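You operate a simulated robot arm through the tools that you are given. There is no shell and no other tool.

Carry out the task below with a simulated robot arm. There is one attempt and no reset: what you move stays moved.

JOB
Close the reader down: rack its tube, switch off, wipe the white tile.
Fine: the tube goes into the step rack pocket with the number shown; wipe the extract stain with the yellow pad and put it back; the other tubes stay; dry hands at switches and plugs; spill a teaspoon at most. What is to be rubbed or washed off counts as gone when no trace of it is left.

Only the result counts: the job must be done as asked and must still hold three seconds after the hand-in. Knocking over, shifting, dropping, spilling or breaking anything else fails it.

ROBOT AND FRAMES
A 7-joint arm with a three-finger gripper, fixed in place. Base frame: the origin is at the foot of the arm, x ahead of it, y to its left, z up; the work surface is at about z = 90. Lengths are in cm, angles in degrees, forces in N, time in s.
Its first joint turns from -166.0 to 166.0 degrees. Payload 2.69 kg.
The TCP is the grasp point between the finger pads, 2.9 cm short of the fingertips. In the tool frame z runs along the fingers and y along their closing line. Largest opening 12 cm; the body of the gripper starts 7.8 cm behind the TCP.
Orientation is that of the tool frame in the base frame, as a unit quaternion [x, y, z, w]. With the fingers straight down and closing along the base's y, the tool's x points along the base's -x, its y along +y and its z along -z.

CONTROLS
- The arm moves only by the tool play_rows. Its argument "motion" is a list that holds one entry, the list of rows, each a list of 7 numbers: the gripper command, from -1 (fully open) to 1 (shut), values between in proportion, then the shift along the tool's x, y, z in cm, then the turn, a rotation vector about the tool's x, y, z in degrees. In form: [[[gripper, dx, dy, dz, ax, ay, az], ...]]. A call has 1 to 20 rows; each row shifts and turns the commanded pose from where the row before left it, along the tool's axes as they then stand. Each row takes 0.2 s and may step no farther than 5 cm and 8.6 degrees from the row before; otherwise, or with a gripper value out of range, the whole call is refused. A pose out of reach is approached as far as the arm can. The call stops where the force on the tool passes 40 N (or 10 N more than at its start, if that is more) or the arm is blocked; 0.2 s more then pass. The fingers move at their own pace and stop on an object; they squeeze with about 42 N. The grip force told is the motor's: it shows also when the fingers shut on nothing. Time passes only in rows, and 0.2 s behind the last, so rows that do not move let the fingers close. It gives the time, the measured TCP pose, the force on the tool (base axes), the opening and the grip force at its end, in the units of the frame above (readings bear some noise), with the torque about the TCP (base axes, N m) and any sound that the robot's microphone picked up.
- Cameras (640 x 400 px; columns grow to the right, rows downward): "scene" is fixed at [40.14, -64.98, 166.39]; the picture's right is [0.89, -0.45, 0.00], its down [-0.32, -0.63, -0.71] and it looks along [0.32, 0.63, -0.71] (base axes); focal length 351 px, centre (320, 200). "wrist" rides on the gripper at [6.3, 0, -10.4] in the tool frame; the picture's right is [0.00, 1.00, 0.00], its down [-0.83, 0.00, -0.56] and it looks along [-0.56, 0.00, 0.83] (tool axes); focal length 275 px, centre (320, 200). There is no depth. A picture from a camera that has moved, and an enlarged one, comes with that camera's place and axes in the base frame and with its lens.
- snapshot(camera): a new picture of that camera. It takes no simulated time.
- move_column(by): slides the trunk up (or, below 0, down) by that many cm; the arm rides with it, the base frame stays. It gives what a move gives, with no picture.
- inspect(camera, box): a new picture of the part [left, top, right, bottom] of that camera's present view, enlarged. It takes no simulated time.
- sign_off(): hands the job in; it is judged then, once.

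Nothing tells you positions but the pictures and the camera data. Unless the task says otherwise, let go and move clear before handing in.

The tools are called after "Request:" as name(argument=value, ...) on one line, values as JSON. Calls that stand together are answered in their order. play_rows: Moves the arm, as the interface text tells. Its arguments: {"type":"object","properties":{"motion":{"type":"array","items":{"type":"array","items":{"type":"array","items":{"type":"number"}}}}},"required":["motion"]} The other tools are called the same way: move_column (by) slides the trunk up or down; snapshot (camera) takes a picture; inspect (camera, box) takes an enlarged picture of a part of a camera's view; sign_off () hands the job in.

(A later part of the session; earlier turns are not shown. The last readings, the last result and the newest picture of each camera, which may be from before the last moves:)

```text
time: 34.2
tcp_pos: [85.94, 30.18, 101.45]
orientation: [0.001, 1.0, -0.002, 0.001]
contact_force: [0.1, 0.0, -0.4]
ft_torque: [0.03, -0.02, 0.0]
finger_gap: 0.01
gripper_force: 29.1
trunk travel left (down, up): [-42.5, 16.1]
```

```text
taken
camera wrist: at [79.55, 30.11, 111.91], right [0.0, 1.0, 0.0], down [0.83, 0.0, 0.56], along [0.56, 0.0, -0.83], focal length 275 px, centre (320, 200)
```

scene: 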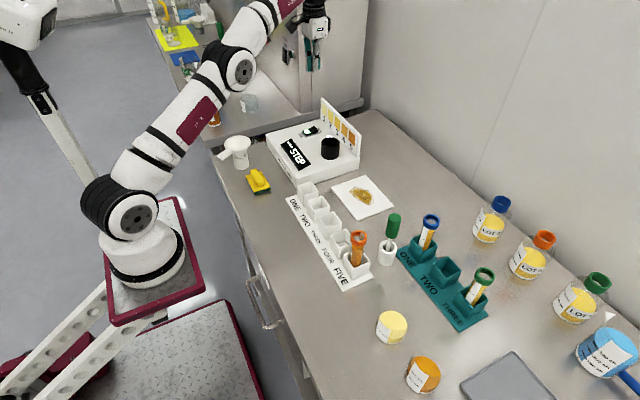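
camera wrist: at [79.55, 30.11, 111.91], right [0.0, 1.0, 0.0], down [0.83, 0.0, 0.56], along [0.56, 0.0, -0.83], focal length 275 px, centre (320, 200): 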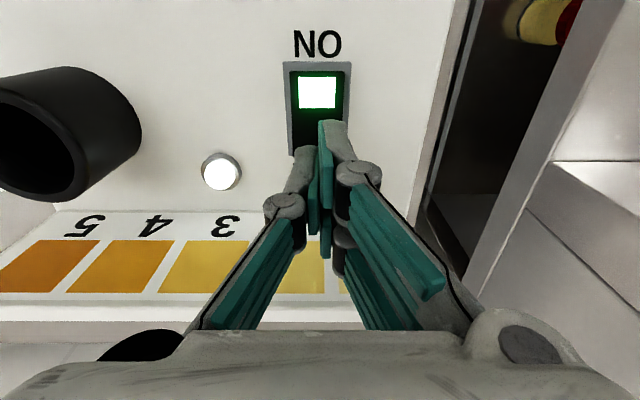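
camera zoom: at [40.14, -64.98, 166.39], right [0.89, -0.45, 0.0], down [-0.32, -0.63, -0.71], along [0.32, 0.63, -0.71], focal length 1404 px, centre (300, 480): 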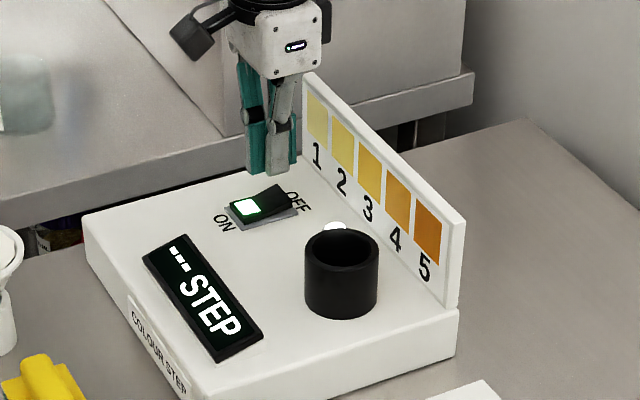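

Request:
play_rows(motion=[[[1, 0, 0, 0.5, 0, 0, 0], [1, 0, 0, 0.5, 0, 0, 0], [1, 0, 0, 0.3, 0, 0, 0], [1, 0, 0, 0, 0, 0, 0]]])

Request:
inspect(camera="scene", box=[285, 100, 345, 150])

```text
time: 35.2
tcp_pos: [85.95, 30.14, 100.29]
orientation: [0.0, 1.0, -0.001, 0.001]
contact_force: [0.6, 0.7, -0.6]
ft_torque: [0.02, 0.01, -0.03]
finger_gap: 0.0
gripper_force: 28.6
trunk travel left (down, up): [-42.5, 16.1]
```

```text
8.00 times, centred on (315, 125) of scene
camera zoom: at [40.14, -64.98, 166.39], right [0.89, -0.45, 0.0], down [-0.32, -0.63, -0.71], along [0.32, 0.63, -0.71], focal length 2809 px, centre (360, 800)
```

zoom: 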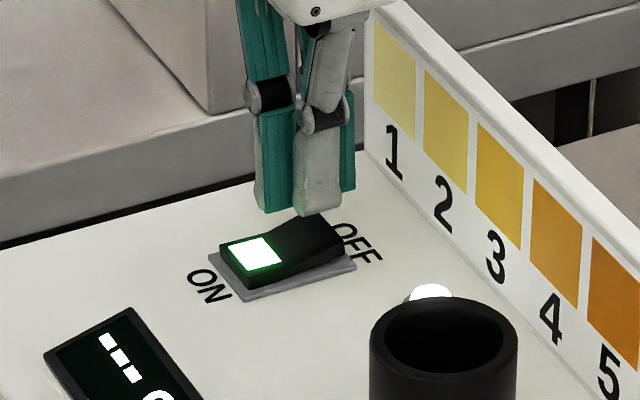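

Request:
play_rows(motion=[[[1, 0, 0, 0.3, 0, 0, 0], [1, 0, 0, 0.3, 0, 0, 0], [1, 0, 0, 0.3, 0, 0, 0], [1, 0, 0, 0, 0, 0, 0]]])

Request:
inspect(camera="scene", box=[285, 100, 345, 150])

```text
time: 36.2
tcp_pos: [85.99, 30.14, 99.23]
orientation: [0.0, 1.0, 0.001, 0.0]
contact_force: [-0.3, 0.1, -1.0]
ft_torque: [0.0, 0.0, -0.01]
finger_gap: 0.0
gripper_force: 28.3
trunk travel left (down, up): [-42.5, 16.1]
```

```text
8.00 times, centred on (315, 125) of scene
camera zoom: at [40.14, -64.98, 166.39], right [0.89, -0.45, 0.0], down [-0.32, -0.63, -0.71], along [0.32, 0.63, -0.71], focal length 2809 px, centre (360, 800)
```

zoom: 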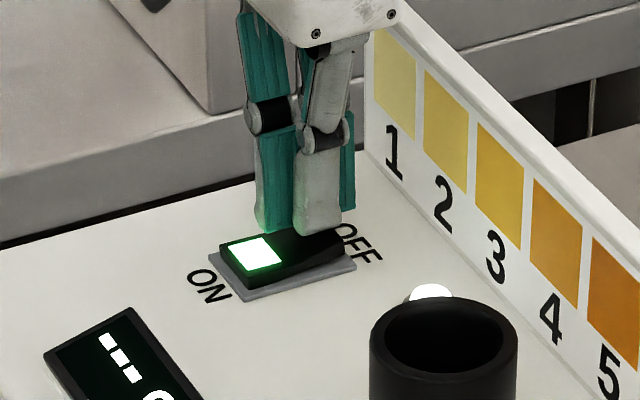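

Request:
play_rows(motion=[[[1, 0, 0, 0.2, 0, 0, 0], [1, 0, 0, 0.2, 0, 0, 0], [1, 0, 0, 0.2, 0, 0, 0], [1, 0, 0, 0, 0, 0, 0]]])

Request:
inspect(camera="scene", box=[285, 100, 345, 150])

```text
time: 37.2
tcp_pos: [86.12, 30.2, 98.86]
orientation: [0.0, 1.0, 0.0, 0.0]
contact_force: [2.2, 0.9, 7.8]
ft_torque: [0.05, 0.07, 0.0]
finger_gap: 0.61
gripper_force: 28.8
trunk travel left (down, up): [-42.5, 16.1]
```

```text
8.00 times, centred on (315, 125) of scene
camera zoom: at [40.14, -64.98, 166.39], right [0.89, -0.45, 0.0], down [-0.32, -0.63, -0.71], along [0.32, 0.63, -0.71], focal length 2809 px, centre (360, 800)
```

zoom: 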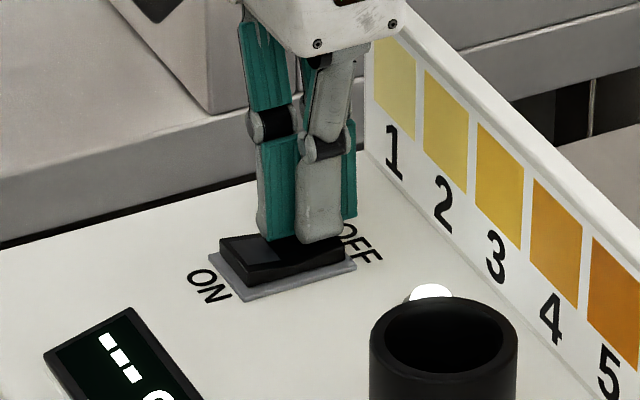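

The ON light has gone out as the rocker tilts. I'll press slightly further to be sure it latches, then lift and check.

Request:
play_rows(motion=[[[1, 0, 0, 0.15, 0, 0, 0], [1, 0, 0, 0.15, 0, 0, 0], [1, 0, 0, 0, 0, 0, 0]]])

Request:
inspect(camera="scene", box=[270, 90, 350, 160])

```text
time: 38.1
tcp_pos: [86.12, 30.15, 98.9]
orientation: [0.0, 1.0, 0.003, 0.003]
contact_force: [-3.9, -0.8, 9.8]
ft_torque: [-0.02, 0.29, 0.01]
finger_gap: 0.6
gripper_force: 28.4
trunk travel left (down, up): [-42.5, 16.1]
stopped in row 3: the force on the tool passed its limit at 41 N (the readings are from after the stop); the commanded pose is now the measured one
```

```text
5.71 times, centred on (310, 125) of scene
camera zoom: at [40.14, -64.98, 166.39], right [0.89, -0.45, 0.0], down [-0.32, -0.63, -0.71], along [0.32, 0.63, -0.71], focal length 2006 px, centre (377, 629)
```

zoom: 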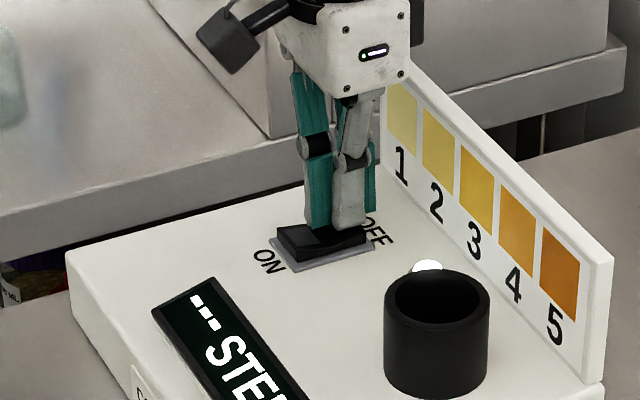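

Request:
play_rows(motion=[[[1, 0, 0, -0.5, 0, 0, 0], [1, 0, 0, -1, 0, 0, 0], [1, 0, 0, -2, 0, 0, 0], [1, 0, 0, -3, 0, 0, 0], [1, 0, 0, -3, 0, 0, 0], [1, 0, 0, -3, 0, 0, 0], [1, 0, 0, -3, 0, 0, 0], [1, 0, 0, -3, 0, 0, 0], [1, 0, 0, -2, 0, 0, 0], [1, 0, 0, 0, 0, 0, 0]]])

Request:
inspect(camera="scene", box=[265, 90, 365, 180])

Request:
snapshot(camera="wrist")

```text
time: 40.3
tcp_pos: [86.02, 30.22, 119.24]
orientation: [-0.001, 1.0, 0.001, 0.002]
contact_force: [-0.5, -0.4, 0.3]
ft_torque: [-0.03, 0.0, 0.03]
finger_gap: 0.0
gripper_force: 28.3
trunk travel left (down, up): [-42.5, 16.1]
```

```text
4.44 times, centred on (315, 135) of scene
camera zoom: at [40.14, -64.98, 166.39], right [0.89, -0.45, 0.0], down [-0.32, -0.63, -0.71], along [0.32, 0.63, -0.71], focal length 1560 px, centre (342, 489)
```

zoom: 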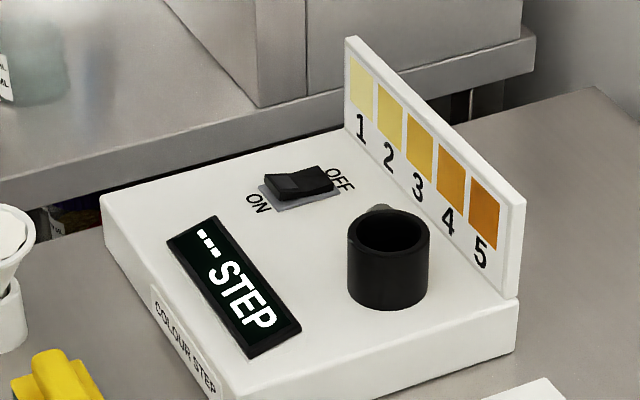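

```text
taken
camera wrist: at [79.56, 30.08, 129.68], right [0.0, 1.0, 0.0], down [0.83, 0.0, 0.56], along [0.56, 0.0, -0.83], focal length 275 px, centre (320, 200)
```

wrist: 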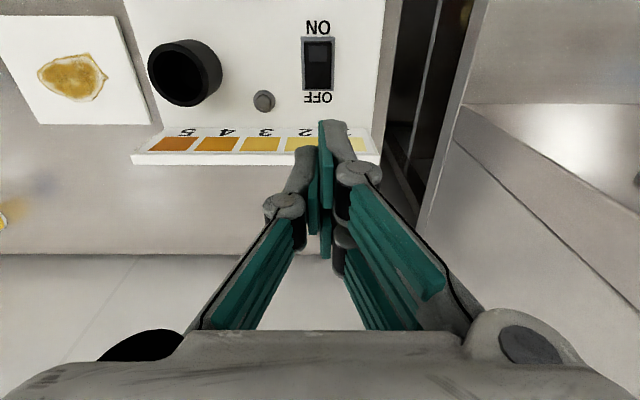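

The reader is off: the rocker is flipped and both lights are dark. Next I'll move over the yellow pad at about (60, 18) and look at its handle.

Request:
play_rows(motion=[[[0.5, 1.3, -0.61, 0, 0, 0, 0], [0, 2.59, -1.22, 0, 0, 0, 0], [0, 2.59, -1.22, 0, 0, 0, 0], [0, 2.59, -1.22, 0, 0, 0, 0], [0, 2.59, -1.22, 0, 0, 0, 0], [0, 2.59, -1.22, 0, 0, 0, 0], [0, 2.59, -1.22, 0, 0, 0, 0], [0, 2.59, -1.22, 0, 0, 0, 0], [0, 2.59, -1.22, 0, 0, 0, 0], [0, 2.59, -1.22, 0, 0, 0, 0], [0, 1.29, -0.61, 0, 0, 0, 0], [0, 0, 0, 0, 0, 0, 0]]])

Request:
snapshot(camera="wrist")

Request:
inspect(camera="wrist", box=[240, 10, 440, 150])

Request:
inspect(camera="scene", box=[230, 155, 290, 205])

```text
time: 42.9
tcp_pos: [60.15, 17.77, 118.82]
orientation: [0.0, 1.0, 0.001, 0.003]
contact_force: [0.8, 0.6, -0.4]
ft_torque: [0.03, 0.03, -0.01]
finger_gap: 5.98
gripper_force: 0.1
trunk travel left (down, up): [-42.5, 16.1]
```

```text
taken
camera wrist: at [53.63, 17.67, 129.29], right [0.0, 1.0, 0.0], down [0.83, 0.0, 0.56], along [0.56, 0.0, -0.83], focal length 275 px, centre (320, 200)
```

wrist: 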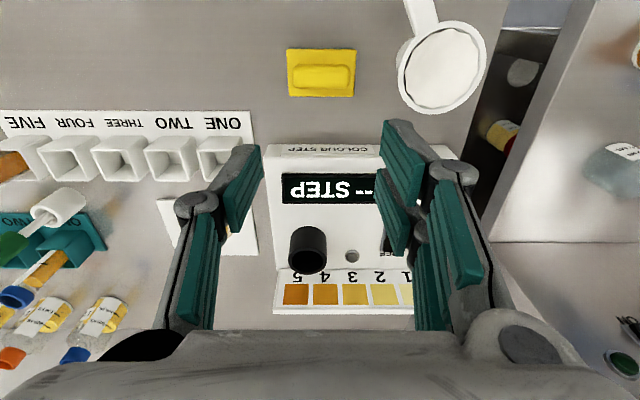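

```text
2.86 times, centred on (340, 80) of wrist
camera zoom: at [53.63, 17.67, 129.29], right [0.0, 1.0, 0.0], down [0.83, 0.0, 0.56], along [0.56, 0.0, -0.83], focal length 786 px, centre (263, 543)
```

zoom: 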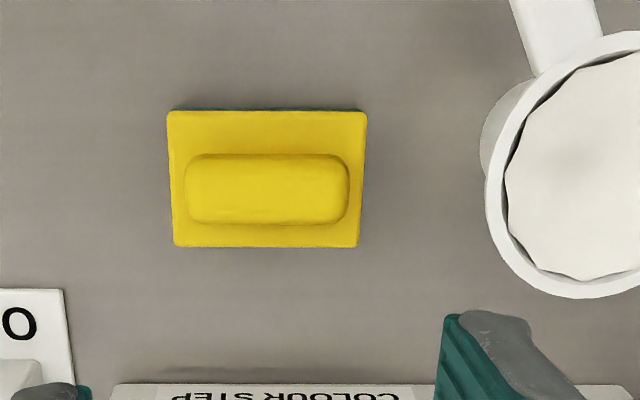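

```text
8.00 times, centred on (260, 180) of scene
camera zoom: at [40.14, -64.98, 166.39], right [0.89, -0.45, 0.0], down [-0.32, -0.63, -0.71], along [0.32, 0.63, -0.71], focal length 2809 px, centre (800, 360)
```

zoom: 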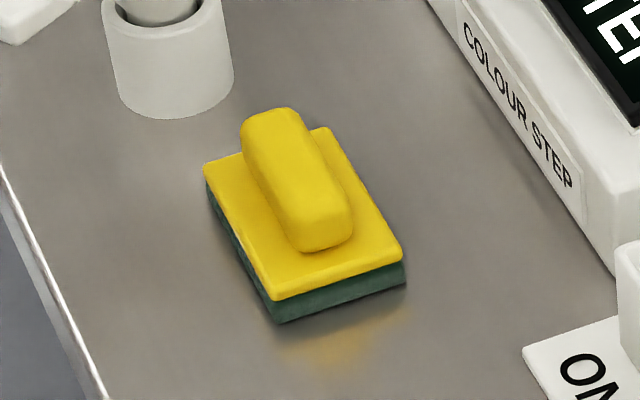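

The pad plate spans x 57.1–62.5, y 13.7–22.0, and its handle runs along y. I'll turn the tool -90° about its axis so the fingers close along x and the camera goes to the side away from the funnel.

Request:
play_rows(motion=[[[0, 0, 0, 0, 0, 0, -8.2], [0, 0, 0, 0, 0, 0, -8.2], [0, 0, 0, 0, 0, 0, -8.2], [0, 0, 0, 0, 0, 0, -8.2], [0, 0, 0, 0, 0, 0, -8.2], [0, 0, 0, 0, 0, 0, -8.2], [0, 0, 0, 0, 0, 0, -8.2], [0, 0, 0, 0, 0, 0, -8.2], [0, 0, 0, 0, 0, 0, -8.2], [0, 0, 0, 0, 0, 0, -8.2], [0, 0, 0, 0, 0, 0, -8.0], [0, 0, 0, 0, 0, 0, 0]]])

Request:
snapshot(camera="wrist")

Request:
snapshot(camera="scene")

```text
time: 45.5
tcp_pos: [60.16, 17.91, 118.9]
orientation: [0.707, -0.707, 0.001, -0.003]
contact_force: [0.2, -0.3, 0.1]
ft_torque: [-0.04, 0.03, -0.03]
finger_gap: 5.98
gripper_force: 0.0
trunk travel left (down, up): [-42.5, 16.1]
```

```text
taken
camera wrist: at [60.07, 11.59, 129.4], right [-1.0, -0.01, -0.01], down [-0.01, 0.83, 0.56], along [0.0, 0.56, -0.83], focal length 275 px, centre (320, 200)
```

wrist: 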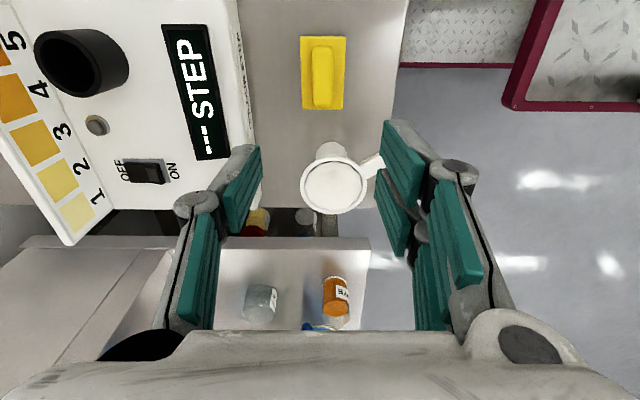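

```text
taken
```

scene: 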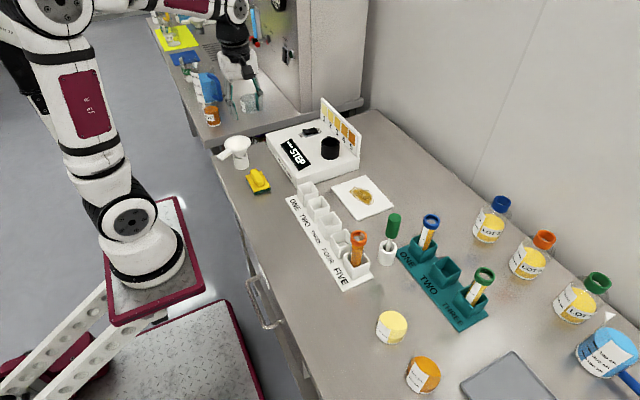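

Request:
inspect(camera="wrist", box=[270, 20, 380, 120])

```text
4.00 times, centred on (325, 70) of wrist
camera zoom: at [60.07, 11.59, 129.4], right [-1.0, -0.01, -0.01], down [-0.01, 0.83, 0.56], along [0.0, 0.56, -0.83], focal length 1101 px, centre (300, 720)
```

zoom: 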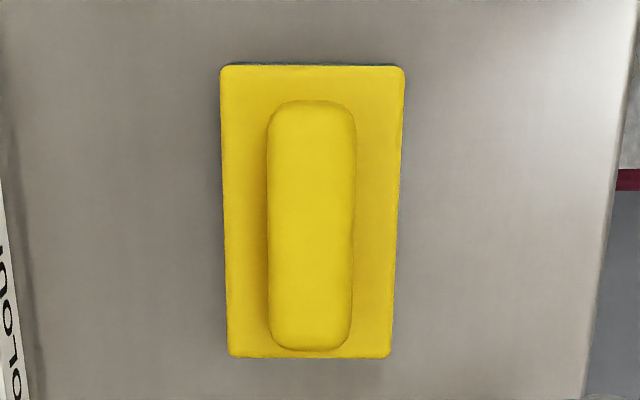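

Request:
play_rows(motion=[[[0, 0, 0.25, 1.5, 0, 0, 0], [0, 0, 0, 3, 0, 0, 0], [0, 0, 0, 3, 0, 0, 0], [0, 0, 0, 3, 0, 0, 0], [0, 0, 0, 3, 0, 0, 0], [0, 0, 0, 3, 0, 0, 0], [0, 0, 0, 2, 0, 0, 0], [0, 0, 0, 1.5, 0, 0, 0], [0, 0, 0, 1, 0, 0, 0], [0, 0, 0, 0, 0, 0, 0]]])

Request:
snapshot(camera="wrist")

Request:
inspect(camera="scene", box=[210, 115, 310, 205])

```text
time: 47.7
tcp_pos: [60.08, 18.03, 98.1]
orientation: [-0.707, 0.707, -0.001, 0.003]
contact_force: [0.6, 0.3, 1.0]
ft_torque: [-0.03, -0.03, -0.02]
finger_gap: 6.0
gripper_force: 0.0
trunk travel left (down, up): [-42.5, 16.1]
```

```text
taken
camera wrist: at [60.0, 11.64, 108.44], right [-1.0, 0.0, -0.01], down [-0.01, 0.83, 0.56], along [0.0, 0.56, -0.83], focal length 275 px, centre (320, 200)
```

wrist: 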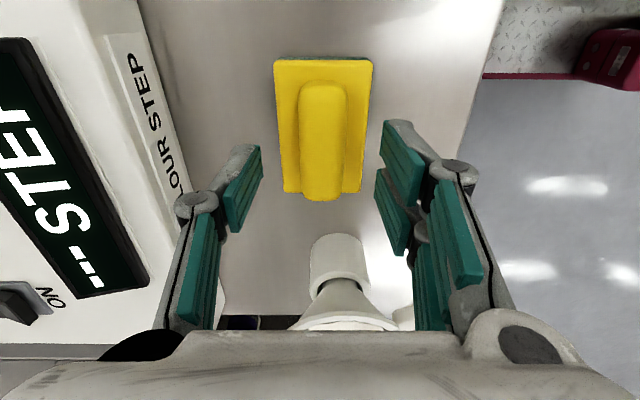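

```text
4.44 times, centred on (260, 160) of scene
camera zoom: at [40.14, -64.98, 166.39], right [0.89, -0.45, 0.0], down [-0.32, -0.63, -0.71], along [0.32, 0.63, -0.71], focal length 1560 px, centre (587, 378)
```

zoom: 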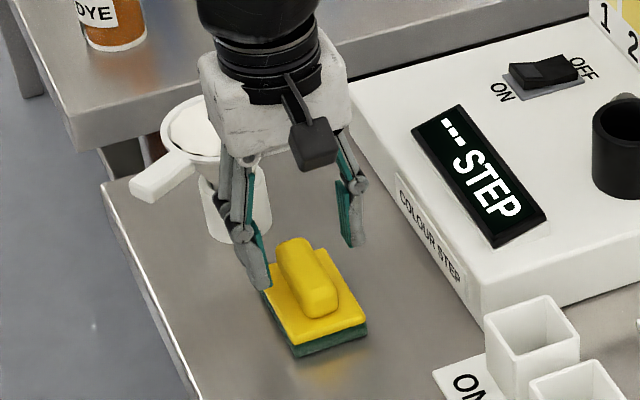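

Request:
play_rows(motion=[[[0, 0, 0.1, 0.8, 0, 0, 0], [0, 0, 0, 0.8, 0, 0, 0], [0, 0, 0, 0.7, 0, 0, 0], [0, 0, 0, 0.3, 0, 0, 0], [0, 0, 0, 0, 0, 0, 0]]])

Request:
inspect(camera="scene", box=[235, 140, 295, 200])

Request:
snapshot(camera="wrist")

```text
time: 48.9
tcp_pos: [59.85, 18.12, 95.45]
orientation: [-0.707, 0.708, -0.001, 0.004]
contact_force: [-0.8, -0.6, 0.9]
ft_torque: [-0.01, -0.02, -0.01]
finger_gap: 5.99
gripper_force: 0.0
trunk travel left (down, up): [-42.5, 16.1]
```

```text
6.67 times, centred on (265, 170) of scene
camera zoom: at [40.14, -64.98, 166.39], right [0.89, -0.45, 0.0], down [-0.32, -0.63, -0.71], along [0.32, 0.63, -0.71], focal length 2340 px, centre (687, 400)
```

zoom: 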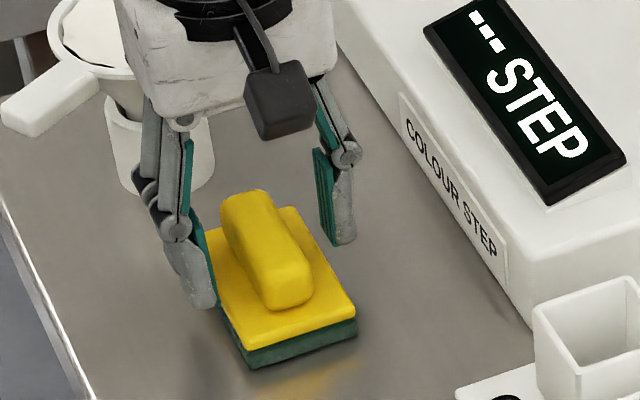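

```text
taken
camera wrist: at [59.85, 11.69, 105.89], right [-1.0, 0.0, -0.01], down [-0.01, 0.83, 0.56], along [0.0, 0.56, -0.83], focal length 275 px, centre (320, 200)
```

wrist: 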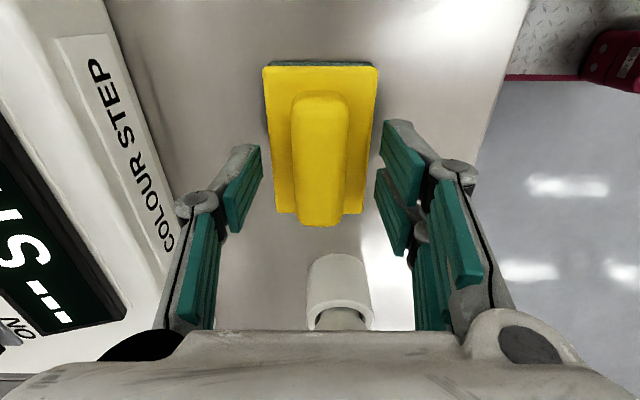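

Request:
play_rows(motion=[[[0, 0, 0, 0.2, 0, 0, 0], [0.2, 0, 0, 0, 0, 0, 0], [0.35, 0, 0, 0, 0, 0, 0], [0.45, 0, 0, 0, 0, 0, 0], [0.5, 0, 0, 0, 0, 0, 0], [0.55, 0, 0, 0, 0, 0, 0], [0.6, 0, 0, 0, 0, 0, 0], [0.6, 0, 0, 0, 0, 0, 0]]])

Request:
inspect(camera="scene", box=[235, 140, 295, 200])

```text
time: 50.7
tcp_pos: [59.93, 18.17, 95.22]
orientation: [-0.707, 0.707, -0.001, 0.002]
contact_force: [0.2, -0.5, 0.9]
ft_torque: [-0.01, 0.0, 0.0]
finger_gap: 2.53
gripper_force: 41.9
trunk travel left (down, up): [-42.5, 16.1]
```

```text
6.67 times, centred on (265, 170) of scene
camera zoom: at [40.14, -64.98, 166.39], right [0.89, -0.45, 0.0], down [-0.32, -0.63, -0.71], along [0.32, 0.63, -0.71], focal length 2340 px, centre (687, 400)
```

zoom: 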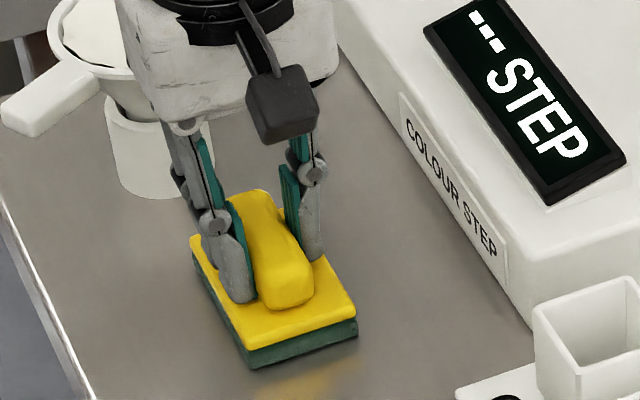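

The pad handle is firmly held (gap 2.53). I'll lift it and carry it over the tile at about (87, -2), staying high for now.

Request:
play_rows(motion=[[[1, 0, 0, -0.5, 0, 0, 0], [1, 0, 0, -1.5, 0, 0, 0], [1, 0, 0, -2, 0, 0, 0], [1, 0, 0, -2, 0, 0, 0], [1, 0, 0, -2, 0, 0, 0], [1, 0, 0, -2, 0, 0, 0], [1, 0.84, -1.14, 0, 0, 0, 0], [1, 1.68, -2.275, 0, 0, 0, 0], [1, 1.68, -2.275, 0, 0, 0, 0], [1, 1.68, -2.275, 0, 0, 0, 0], [1, 1.68, -2.275, 0, 0, 0, 0], [1, 1.68, -2.275, 0, 0, 0, 0], [1, 1.68, -2.275, 0, 0, 0, 0], [1, 1.68, -2.275, 0, 0, 0, 0], [1, 1.68, -2.275, 0, 0, 0, 0], [1, 1.68, -2.275, 0, 0, 0, 0], [1, 1.68, -2.275, 0, 0, 0, 0], [1, 1.68, -2.275, 0, 0, 0, 0], [1, 0.84, -1.14, 0, 0, 0, 0], [1, 0, 0, 0, 0, 0, 0]]])

Request:
snapshot(camera="wrist")

Request:
snapshot(camera="scene")

Request:
inspect(camera="scene", box=[310, 130, 410, 230])

```text
time: 54.9
tcp_pos: [87.33, -2.36, 105.45]
orientation: [-0.707, 0.707, -0.001, 0.003]
contact_force: [0.3, 0.8, -0.1]
ft_torque: [-0.02, -0.01, 0.01]
finger_gap: 2.49
gripper_force: 41.7
trunk travel left (down, up): [-42.5, 16.1]
```

```text
taken
camera wrist: at [87.26, -8.79, 115.79], right [-1.0, 0.0, -0.01], down [-0.01, 0.83, 0.56], along [0.0, 0.56, -0.83], focal length 275 px, centre (320, 200)
```

wrist: 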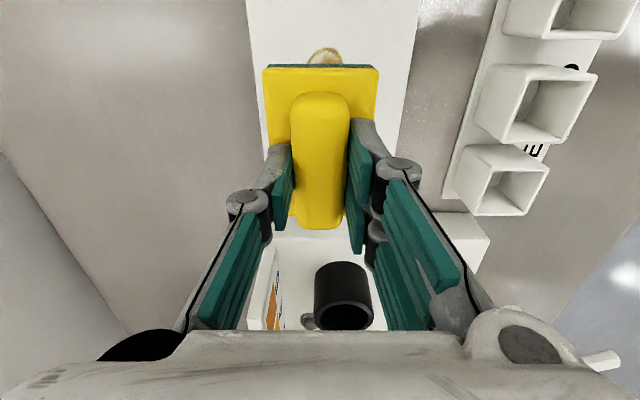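

```text
taken
```

scene: 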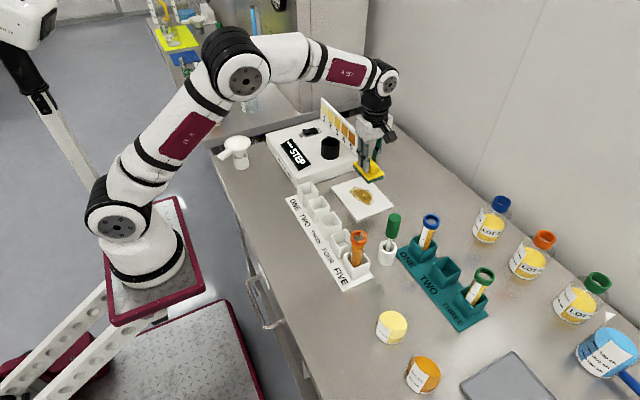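

```text
4.00 times, centred on (360, 180) of scene
camera zoom: at [40.14, -64.98, 166.39], right [0.89, -0.45, 0.0], down [-0.32, -0.63, -0.71], along [0.32, 0.63, -0.71], focal length 1404 px, centre (160, 280)
```

zoom: 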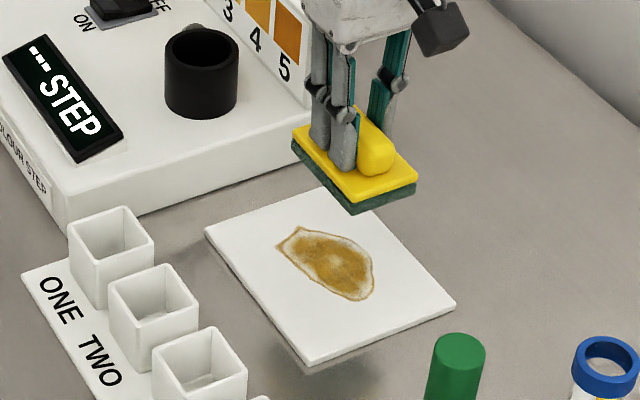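

Stain bounds are roughly x 84.0–90.0, y -6.7–2.7, well inside the tile (x 80.1–93.1, y -10.2–5.8). I'll lower the pad over its centre until it is just above, then touch down in small steps.

Request:
play_rows(motion=[[[1, 0, 0.2, 1, 0, 0, 0], [1, 0, 0, 2, 0, 0, 0], [1, 0, 0, 2, 0, 0, 0], [1, 0, 0, 1.5, 0, 0, 0], [1, 0, 0, 1, 0, 0, 0], [1, 0, 0, 0.7, 0, 0, 0], [1, 0, 0, 0, 0, 0, 0]]])

Request:
inspect(camera="scene", box=[310, 130, 410, 230])

```text
time: 56.5
tcp_pos: [87.04, -2.2, 97.21]
orientation: [0.707, -0.707, 0.002, -0.002]
contact_force: [-0.1, -0.3, -0.2]
ft_torque: [-0.01, -0.02, -0.04]
finger_gap: 2.54
gripper_force: 41.8
trunk travel left (down, up): [-42.5, 16.1]
```

```text
4.00 times, centred on (360, 180) of scene
camera zoom: at [40.14, -64.98, 166.39], right [0.89, -0.45, 0.0], down [-0.32, -0.63, -0.71], along [0.32, 0.63, -0.71], focal length 1404 px, centre (160, 280)
```

zoom: 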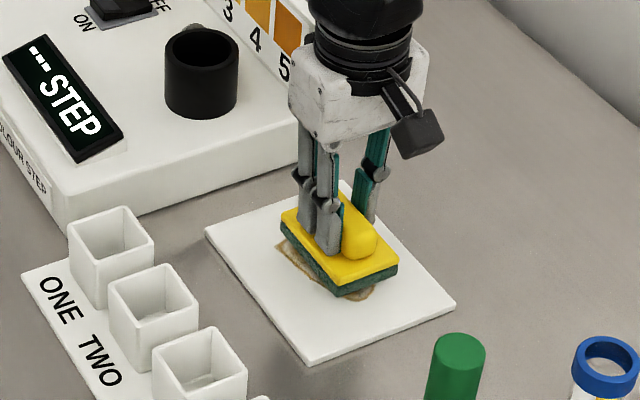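

Request:
play_rows(motion=[[[1, 0, 0, 0.3, 0, 0, 0], [1, 0, 0, 0.3, 0, 0, 0], [1, 0, 0, 0, 0, 0, 0]]])

```text
time: 57.3
tcp_pos: [86.99, -2.22, 96.46]
orientation: [0.707, -0.707, 0.002, -0.002]
contact_force: [0.3, -0.1, -0.3]
ft_torque: [0.02, 0.0, 0.03]
finger_gap: 2.51
gripper_force: 42.5
trunk travel left (down, up): [-42.5, 16.1]
```

Request:
play_rows(motion=[[[1, 0, 0, 0.15, 0, 0, 0], [1, 0, 0, 0.15, 0, 0, 0], [1, 0, 0, 0, 0, 0, 0]]])

```text
time: 58.1
tcp_pos: [87.14, -2.24, 96.2]
orientation: [0.707, -0.707, 0.001, -0.002]
contact_force: [-1.9, 1.2, -0.4]
ft_torque: [0.0, -0.02, -0.01]
finger_gap: 2.52
gripper_force: 42.0
trunk travel left (down, up): [-42.5, 16.1]
```

Request:
play_rows(motion=[[[1, 0, 0, 0.1, 0, 0, 0], [1, 0, 0, 0.1, 0, 0, 0], [1, 0, 0, 0, 0, 0, 0]]])

```text
time: 58.9
tcp_pos: [87.08, -2.32, 96.03]
orientation: [-0.707, 0.707, -0.001, 0.003]
contact_force: [1.4, 0.0, 2.3]
ft_torque: [0.0, 0.05, 0.05]
finger_gap: 2.52
gripper_force: 42.2
trunk travel left (down, up): [-42.5, 16.1]
```

Request:
play_rows(motion=[[[1, 0, 0, 0.1, 0, 0, 0], [1, 0, 0, 0, 0, 0, 0]]])

Request:
inspect(camera="scene", box=[310, 130, 410, 230])

```text
time: 59.5
tcp_pos: [87.18, -2.15, 96.07]
orientation: [0.707, -0.707, 0.003, -0.004]
contact_force: [0.6, -1.8, 13.7]
ft_torque: [-0.04, 0.31, 0.02]
finger_gap: 2.5
gripper_force: 41.5
trunk travel left (down, up): [-42.5, 16.1]
```

```text
4.00 times, centred on (360, 180) of scene
camera zoom: at [40.14, -64.98, 166.39], right [0.89, -0.45, 0.0], down [-0.32, -0.63, -0.71], along [0.32, 0.63, -0.71], focal length 1404 px, centre (160, 280)
```

zoom: 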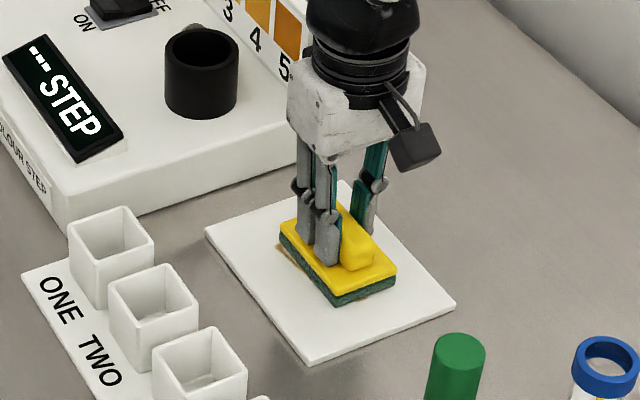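

Contact is made at about 14 N. I'll start with a short gentle stroke and check that the tile stays put.

Request:
play_rows(motion=[[[1, 0.4, 0, -0.02, 0, 0, 0], [1, 0.5, 0, 0, 0, 0, 0], [1, 0.5, 0, 0, 0, 0, 0], [1, 0.5, 0, 0, 0, 0, 0], [1, 0, 0, 0, 0, 0, 0]]])

Request:
inspect(camera="scene", box=[310, 130, 410, 230])

```text
time: 60.7
tcp_pos: [87.25, -4.1, 96.08]
orientation: [-0.707, 0.708, -0.002, 0.003]
contact_force: [-0.8, 5.8, 16.7]
ft_torque: [0.28, 0.06, -0.02]
finger_gap: 2.5
gripper_force: 41.8
trunk travel left (down, up): [-42.5, 16.1]
```

```text
4.00 times, centred on (360, 180) of scene
camera zoom: at [40.14, -64.98, 166.39], right [0.89, -0.45, 0.0], down [-0.32, -0.63, -0.71], along [0.32, 0.63, -0.71], focal length 1404 px, centre (160, 280)
```

zoom: 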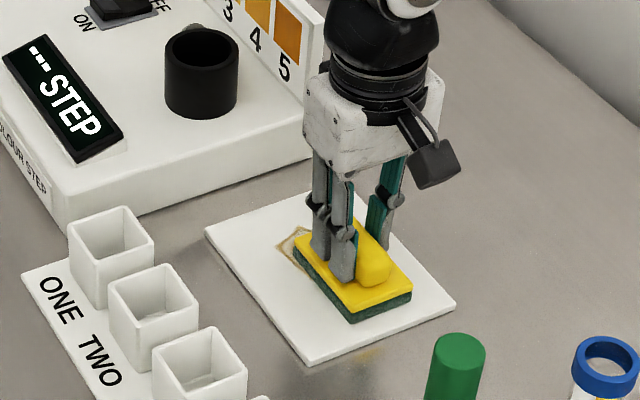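

The tile hasn't moved and the uncovered stain is already fainter. I'll continue with overlapping strokes.

Request:
play_rows(motion=[[[1, -0.94, 0, 0, 0, 0, 0], [1, -0.94, 0, 0, 0, 0, 0], [1, -0.94, 0, 0, 0, 0, 0], [1, -0.94, 0, 0, 0, 0, 0], [1, -0.94, 0, 0, 0, 0, 0], [1, 0.94, 0, 0, 0, 0, 0], [1, 0.94, 0, 0, 0, 0, 0], [1, 0.94, 0, 0, 0, 0, 0], [1, 0.94, 0, 0, 0, 0, 0], [1, 0.94, 0, 0, 0, 0, 0], [1, 0, 0.75, 0, 0, 0, 0], [1, 0, 0.75, 0, 0, 0, 0], [1, -0.94, 0, 0, 0, 0, 0], [1, -0.94, 0, 0, 0, 0, 0], [1, -0.94, 0, 0, 0, 0, 0], [1, -0.94, 0, 0, 0, 0, 0], [1, -0.94, 0, 0, 0, 0, 0], [1, 0, 0, 0, 0, 0, 0]]])

Request:
inspect(camera="scene", box=[310, 130, 410, 230])

```text
time: 64.5
tcp_pos: [85.55, 0.74, 96.03]
orientation: [-0.707, 0.707, -0.001, 0.003]
contact_force: [-0.8, -5.5, 15.7]
ft_torque: [-0.39, 0.12, 0.08]
finger_gap: 2.53
gripper_force: 41.7
trunk travel left (down, up): [-42.5, 16.1]
```

```text
4.00 times, centred on (360, 180) of scene
camera zoom: at [40.14, -64.98, 166.39], right [0.89, -0.45, 0.0], down [-0.32, -0.63, -0.71], along [0.32, 0.63, -0.71], focal length 1404 px, centre (160, 280)
```

zoom: 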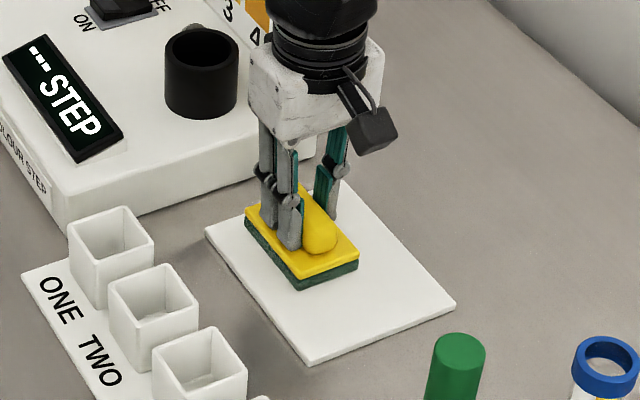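

Request:
play_rows(motion=[[[1, 0.94, 0, 0, 0, 0, 0], [1, 0.94, 0, 0, 0, 0, 0], [1, 0.94, 0, 0, 0, 0, 0], [1, 0.94, 0, 0, 0, 0, 0], [1, 0.94, 0, 0, 0, 0, 0], [1, 0, -0.8, 0, 0, 0, 0], [1, 0, -0.8, 0, 0, 0, 0], [1, 0, -0.8, 0, 0, 0, 0], [1, 0, -0.8, 0, 0, 0, 0], [1, -0.94, 0, 0, 0, 0, 0], [1, -0.94, 0, 0, 0, 0, 0], [1, -0.94, 0, 0, 0, 0, 0], [1, -0.94, 0, 0, 0, 0, 0], [1, -0.94, 0, 0, 0, 0, 0], [1, 0.94, 0, 0, 0, 0, 0], [1, 0.94, 0, 0, 0, 0, 0], [1, 0.94, 0, 0, 0, 0, 0], [1, 0.94, 0, 0, 0, 0, 0], [1, 0.94, 0, 0, 0, 0, 0], [1, 0, 0, 0, 0, 0, 0]]])

Request:
inspect(camera="scene", box=[310, 130, 410, 230])

```text
time: 68.7
tcp_pos: [88.87, -4.09, 95.97]
orientation: [-0.707, 0.707, -0.001, 0.002]
contact_force: [1.3, 1.5, 5.1]
ft_torque: [0.22, 0.0, -0.04]
finger_gap: 2.48
gripper_force: 41.8
trunk travel left (down, up): [-42.5, 16.1]
```

```text
4.00 times, centred on (360, 180) of scene
camera zoom: at [40.14, -64.98, 166.39], right [0.89, -0.45, 0.0], down [-0.32, -0.63, -0.71], along [0.32, 0.63, -0.71], focal length 1404 px, centre (160, 280)
```

zoom: 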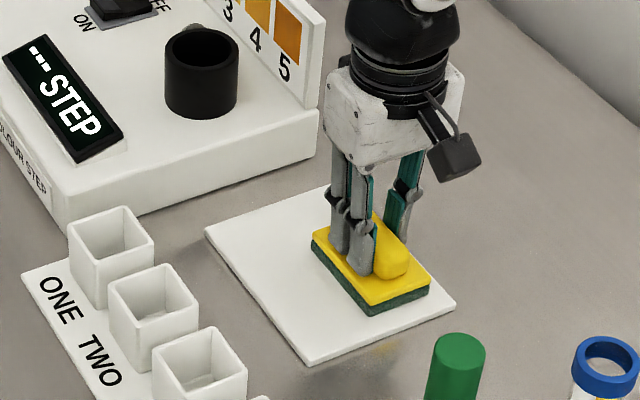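

Request:
play_rows(motion=[[[1, 0, 0.8, 0.04, 0, 0, 0], [1, 0, 0.8, 0, 0, 0, 0], [1, 0, 0.8, 0, 0, 0, 0], [1, 0, 0.8, 0, 0, 0, 0], [1, -0.77, 0, 0, 0, 0, 0], [1, -0.77, 0, 0, 0, 0, 0], [1, -0.77, 0, 0, 0, 0, 0], [1, 0, -0.8, 0, 0, 0, 0], [1, 0, -0.8, 0, 0, 0, 0], [1, 0, -0.8, 0, 0, 0, 0], [1, 0, -0.8, 0, 0, 0, 0], [1, -0.77, 0, 0, 0, 0, 0], [1, -0.77, 0, 0, 0, 0, 0], [1, -0.77, 0, 0, 0, 0, 0], [1, 0, 0.8, 0, 0, 0, 0], [1, 0, 0.8, 0, 0, 0, 0], [1, 0, 0.8, 0, 0, 0, 0], [1, 0, 0.8, 0, 0, 0, 0], [1, 0, 0, 0, 0, 0, 0]]])

Request:
inspect(camera="scene", box=[310, 130, 410, 230])

```text
time: 72.7
tcp_pos: [85.57, 0.76, 95.88]
orientation: [-0.707, 0.708, -0.001, 0.004]
contact_force: [6.0, 0.8, 19.2]
ft_torque: [-0.02, -0.14, 0.03]
finger_gap: 2.51
gripper_force: 42.3
trunk travel left (down, up): [-42.5, 16.1]
```

```text
4.00 times, centred on (360, 180) of scene
camera zoom: at [40.14, -64.98, 166.39], right [0.89, -0.45, 0.0], down [-0.32, -0.63, -0.71], along [0.32, 0.63, -0.71], focal length 1404 px, centre (160, 280)
```

zoom: 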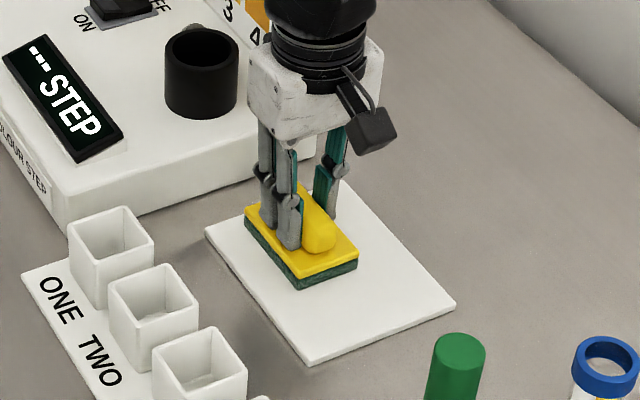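

Now I'll lift the pad clear and inspect the tile for any trace.

Request:
play_rows(motion=[[[1, 0, 0, -0.5, 0, 0, 0], [1, 0, 0, -1.5, 0, 0, 0], [1, 0, 0, -2, 0, 0, 0], [1, 0, 0, -2, 0, 0, 0], [1, 0, 0, -2, 0, 0, 0], [1, 0, 0, -1.5, 0, 0, 0], [1, 0, 0, 0, 0, 0, 0]]])

Request:
inspect(camera="scene", box=[315, 160, 405, 230])

Request:
snapshot(camera="wrist")

```text
time: 74.3
tcp_pos: [85.55, 0.48, 105.49]
orientation: [-0.707, 0.707, -0.001, 0.002]
contact_force: [0.3, 1.0, -1.5]
ft_torque: [0.01, 0.0, 0.03]
finger_gap: 2.47
gripper_force: 41.6
trunk travel left (down, up): [-42.5, 16.1]
```

```text
5.71 times, centred on (360, 195) of scene
camera zoom: at [40.14, -64.98, 166.39], right [0.89, -0.45, 0.0], down [-0.32, -0.63, -0.71], along [0.32, 0.63, -0.71], focal length 2006 px, centre (91, 229)
```

zoom: 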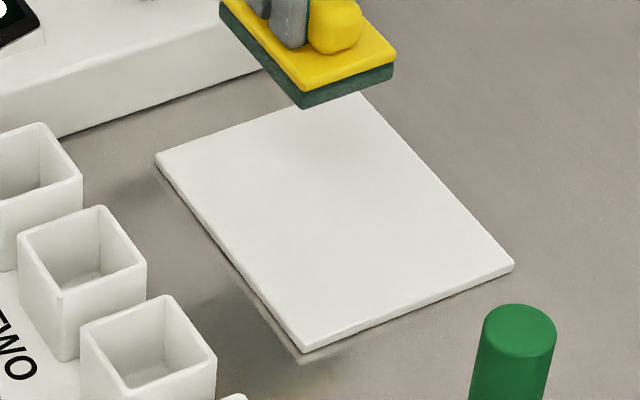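

```text
taken
camera wrist: at [85.37, -5.89, 115.95], right [-1.0, 0.0, -0.01], down [-0.01, 0.83, 0.56], along [0.0, 0.56, -0.83], focal length 275 px, centre (320, 200)
```

wrist: 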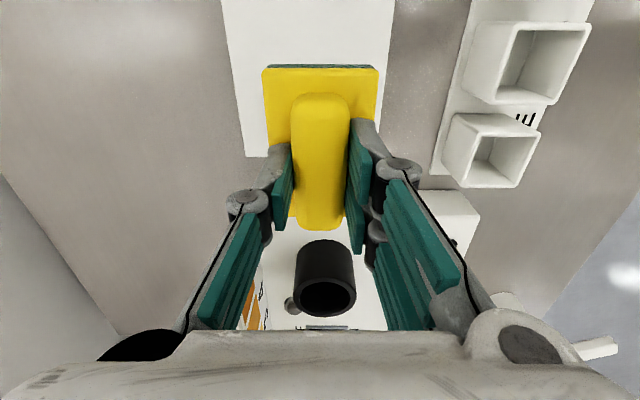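

Request:
inspect(camera="scene", box=[335, 175, 385, 210])

Request:
inspect(camera="wrist", box=[210, 0, 410, 80])

```text
11.43 times, centred on (360, 192) of scene
camera zoom: at [40.14, -64.98, 166.39], right [0.89, -0.45, 0.0], down [-0.32, -0.63, -0.71], along [0.32, 0.63, -0.71], focal length 4012 px, centre (-137, 286)
```

zoom: 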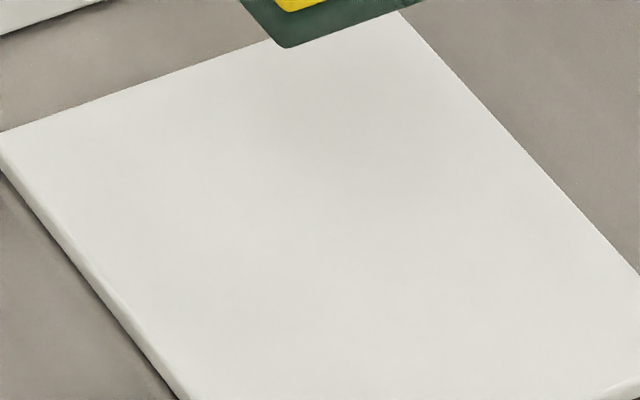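

```text
3.20 times, centred on (310, 40) of wrist
camera zoom: at [85.37, -5.89, 115.95], right [-1.0, 0.0, -0.01], down [-0.01, 0.83, 0.56], along [0.0, 0.56, -0.83], focal length 881 px, centre (352, 712)
```

zoom: 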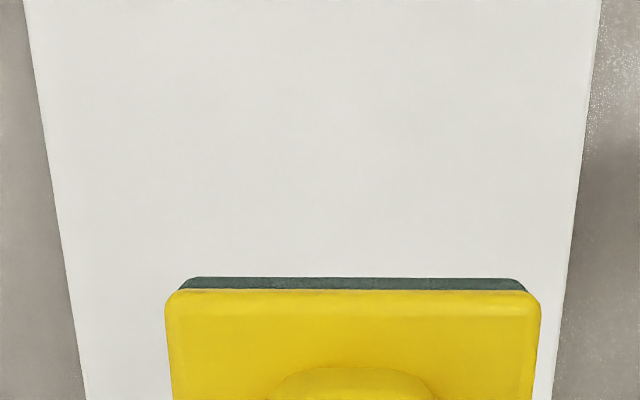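

The tile is spotless. I'll carry the pad back to where it stood, at TCP about (59.85, 18.0), and set it down.

Request:
play_rows(motion=[[[1, -0.73, 1.06, 0, 0, 0, 0], [1, -1.465, 2.127, 0, 0, 0, 0], [1, -1.465, 2.127, 0, 0, 0, 0], [1, -1.465, 2.127, 0, 0, 0, 0], [1, -1.465, 2.127, 0, 0, 0, 0], [1, -1.465, 2.127, 0, 0, 0, 0], [1, -1.465, 2.127, 0, 0, 0, 0], [1, -1.465, 2.127, 0, 0, 0, 0], [1, -1.465, 2.127, 0, 0, 0, 0], [1, -1.465, 2.127, 0, 0, 0, 0], [1, -1.465, 2.127, 0, 0, 0, 0], [1, -1.465, 2.127, 0, 0, 0, 0], [1, -0.735, 1.063, 0, 0, 0, 0], [1, 0, 0, 0, 0, 0, 0]]])

Request:
snapshot(camera="wrist")

Request:
snapshot(camera="scene")

```text
time: 77.3
tcp_pos: [59.95, 18.17, 105.4]
orientation: [-0.707, 0.707, -0.001, 0.003]
contact_force: [0.1, 0.8, -1.0]
ft_torque: [-0.01, -0.03, 0.01]
finger_gap: 2.51
gripper_force: 42.2
trunk travel left (down, up): [-42.5, 16.1]
```

```text
taken
camera wrist: at [59.86, 11.73, 115.8], right [-1.0, 0.0, -0.01], down [-0.01, 0.83, 0.56], along [0.0, 0.56, -0.83], focal length 275 px, centre (320, 200)
```

wrist: 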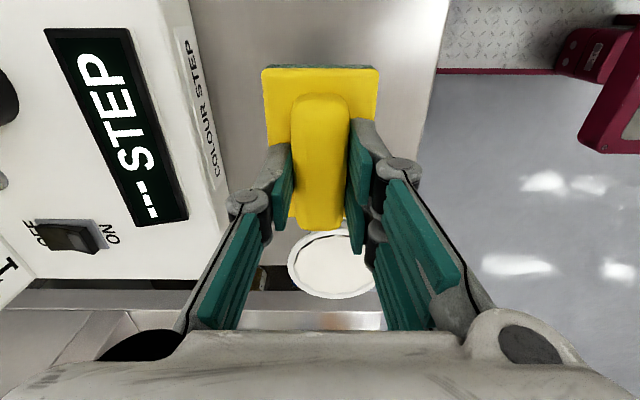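

```text
taken
```

scene: 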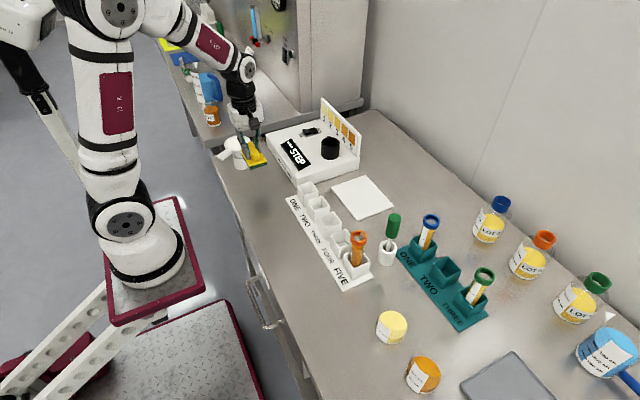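

Request:
play_rows(motion=[[[1, 0, 0, 1, 0, 0, 0], [1, 0, 0, 2, 0, 0, 0], [1, 0, 0, 2, 0, 0, 0], [1, 0, 0, 2, 0, 0, 0], [1, 0, 0, 1.5, 0, 0, 0], [1, 0, 0, 0.8, 0, 0, 0], [1, 0, 0, 0.4, 0, 0, 0], [1, 0, 0, 0, 0, 0, 0]]])

```text
time: 79.1
tcp_pos: [60.14, 18.1, 95.56]
orientation: [-0.707, 0.708, -0.001, 0.003]
contact_force: [0.3, -0.4, -0.8]
ft_torque: [0.01, 0.0, -0.03]
finger_gap: 2.49
gripper_force: 42.4
trunk travel left (down, up): [-42.5, 16.1]
```

Request:
play_rows(motion=[[[1, 0, 0, 0.15, 0, 0, 0], [1, 0, 0, 0.15, 0, 0, 0], [1, 0, 0, 0, 0, 0, 0]]])

```text
time: 79.9
tcp_pos: [60.0, 18.19, 95.34]
orientation: [-0.707, 0.707, 0.0, 0.002]
contact_force: [-0.9, 0.5, -1.1]
ft_torque: [0.0, -0.04, 0.01]
finger_gap: 2.51
gripper_force: 42.1
trunk travel left (down, up): [-42.5, 16.1]
```

Request:
play_rows(motion=[[[1, 0, 0, 0.1, 0, 0, 0], [1, 0, 0, 0, 0, 0, 0]]])

```text
time: 80.5
tcp_pos: [60.01, 18.13, 95.21]
orientation: [-0.707, 0.707, -0.001, 0.002]
contact_force: [0.2, 0.0, 0.0]
ft_torque: [0.01, 0.02, 0.04]
finger_gap: 2.5
gripper_force: 42.1
trunk travel left (down, up): [-42.5, 16.1]
```

Request:
play_rows(motion=[[[1, 0, 0, 0.08, 0, 0, 0], [1, 0, 0, 0, 0, 0, 0]]])

```text
time: 81.1
tcp_pos: [60.01, 18.27, 95.16]
orientation: [0.707, -0.707, 0.002, -0.003]
contact_force: [0.0, -0.9, 6.5]
ft_torque: [-0.04, 0.17, 0.03]
finger_gap: 2.51
gripper_force: 42.3
trunk travel left (down, up): [-42.5, 16.1]
```

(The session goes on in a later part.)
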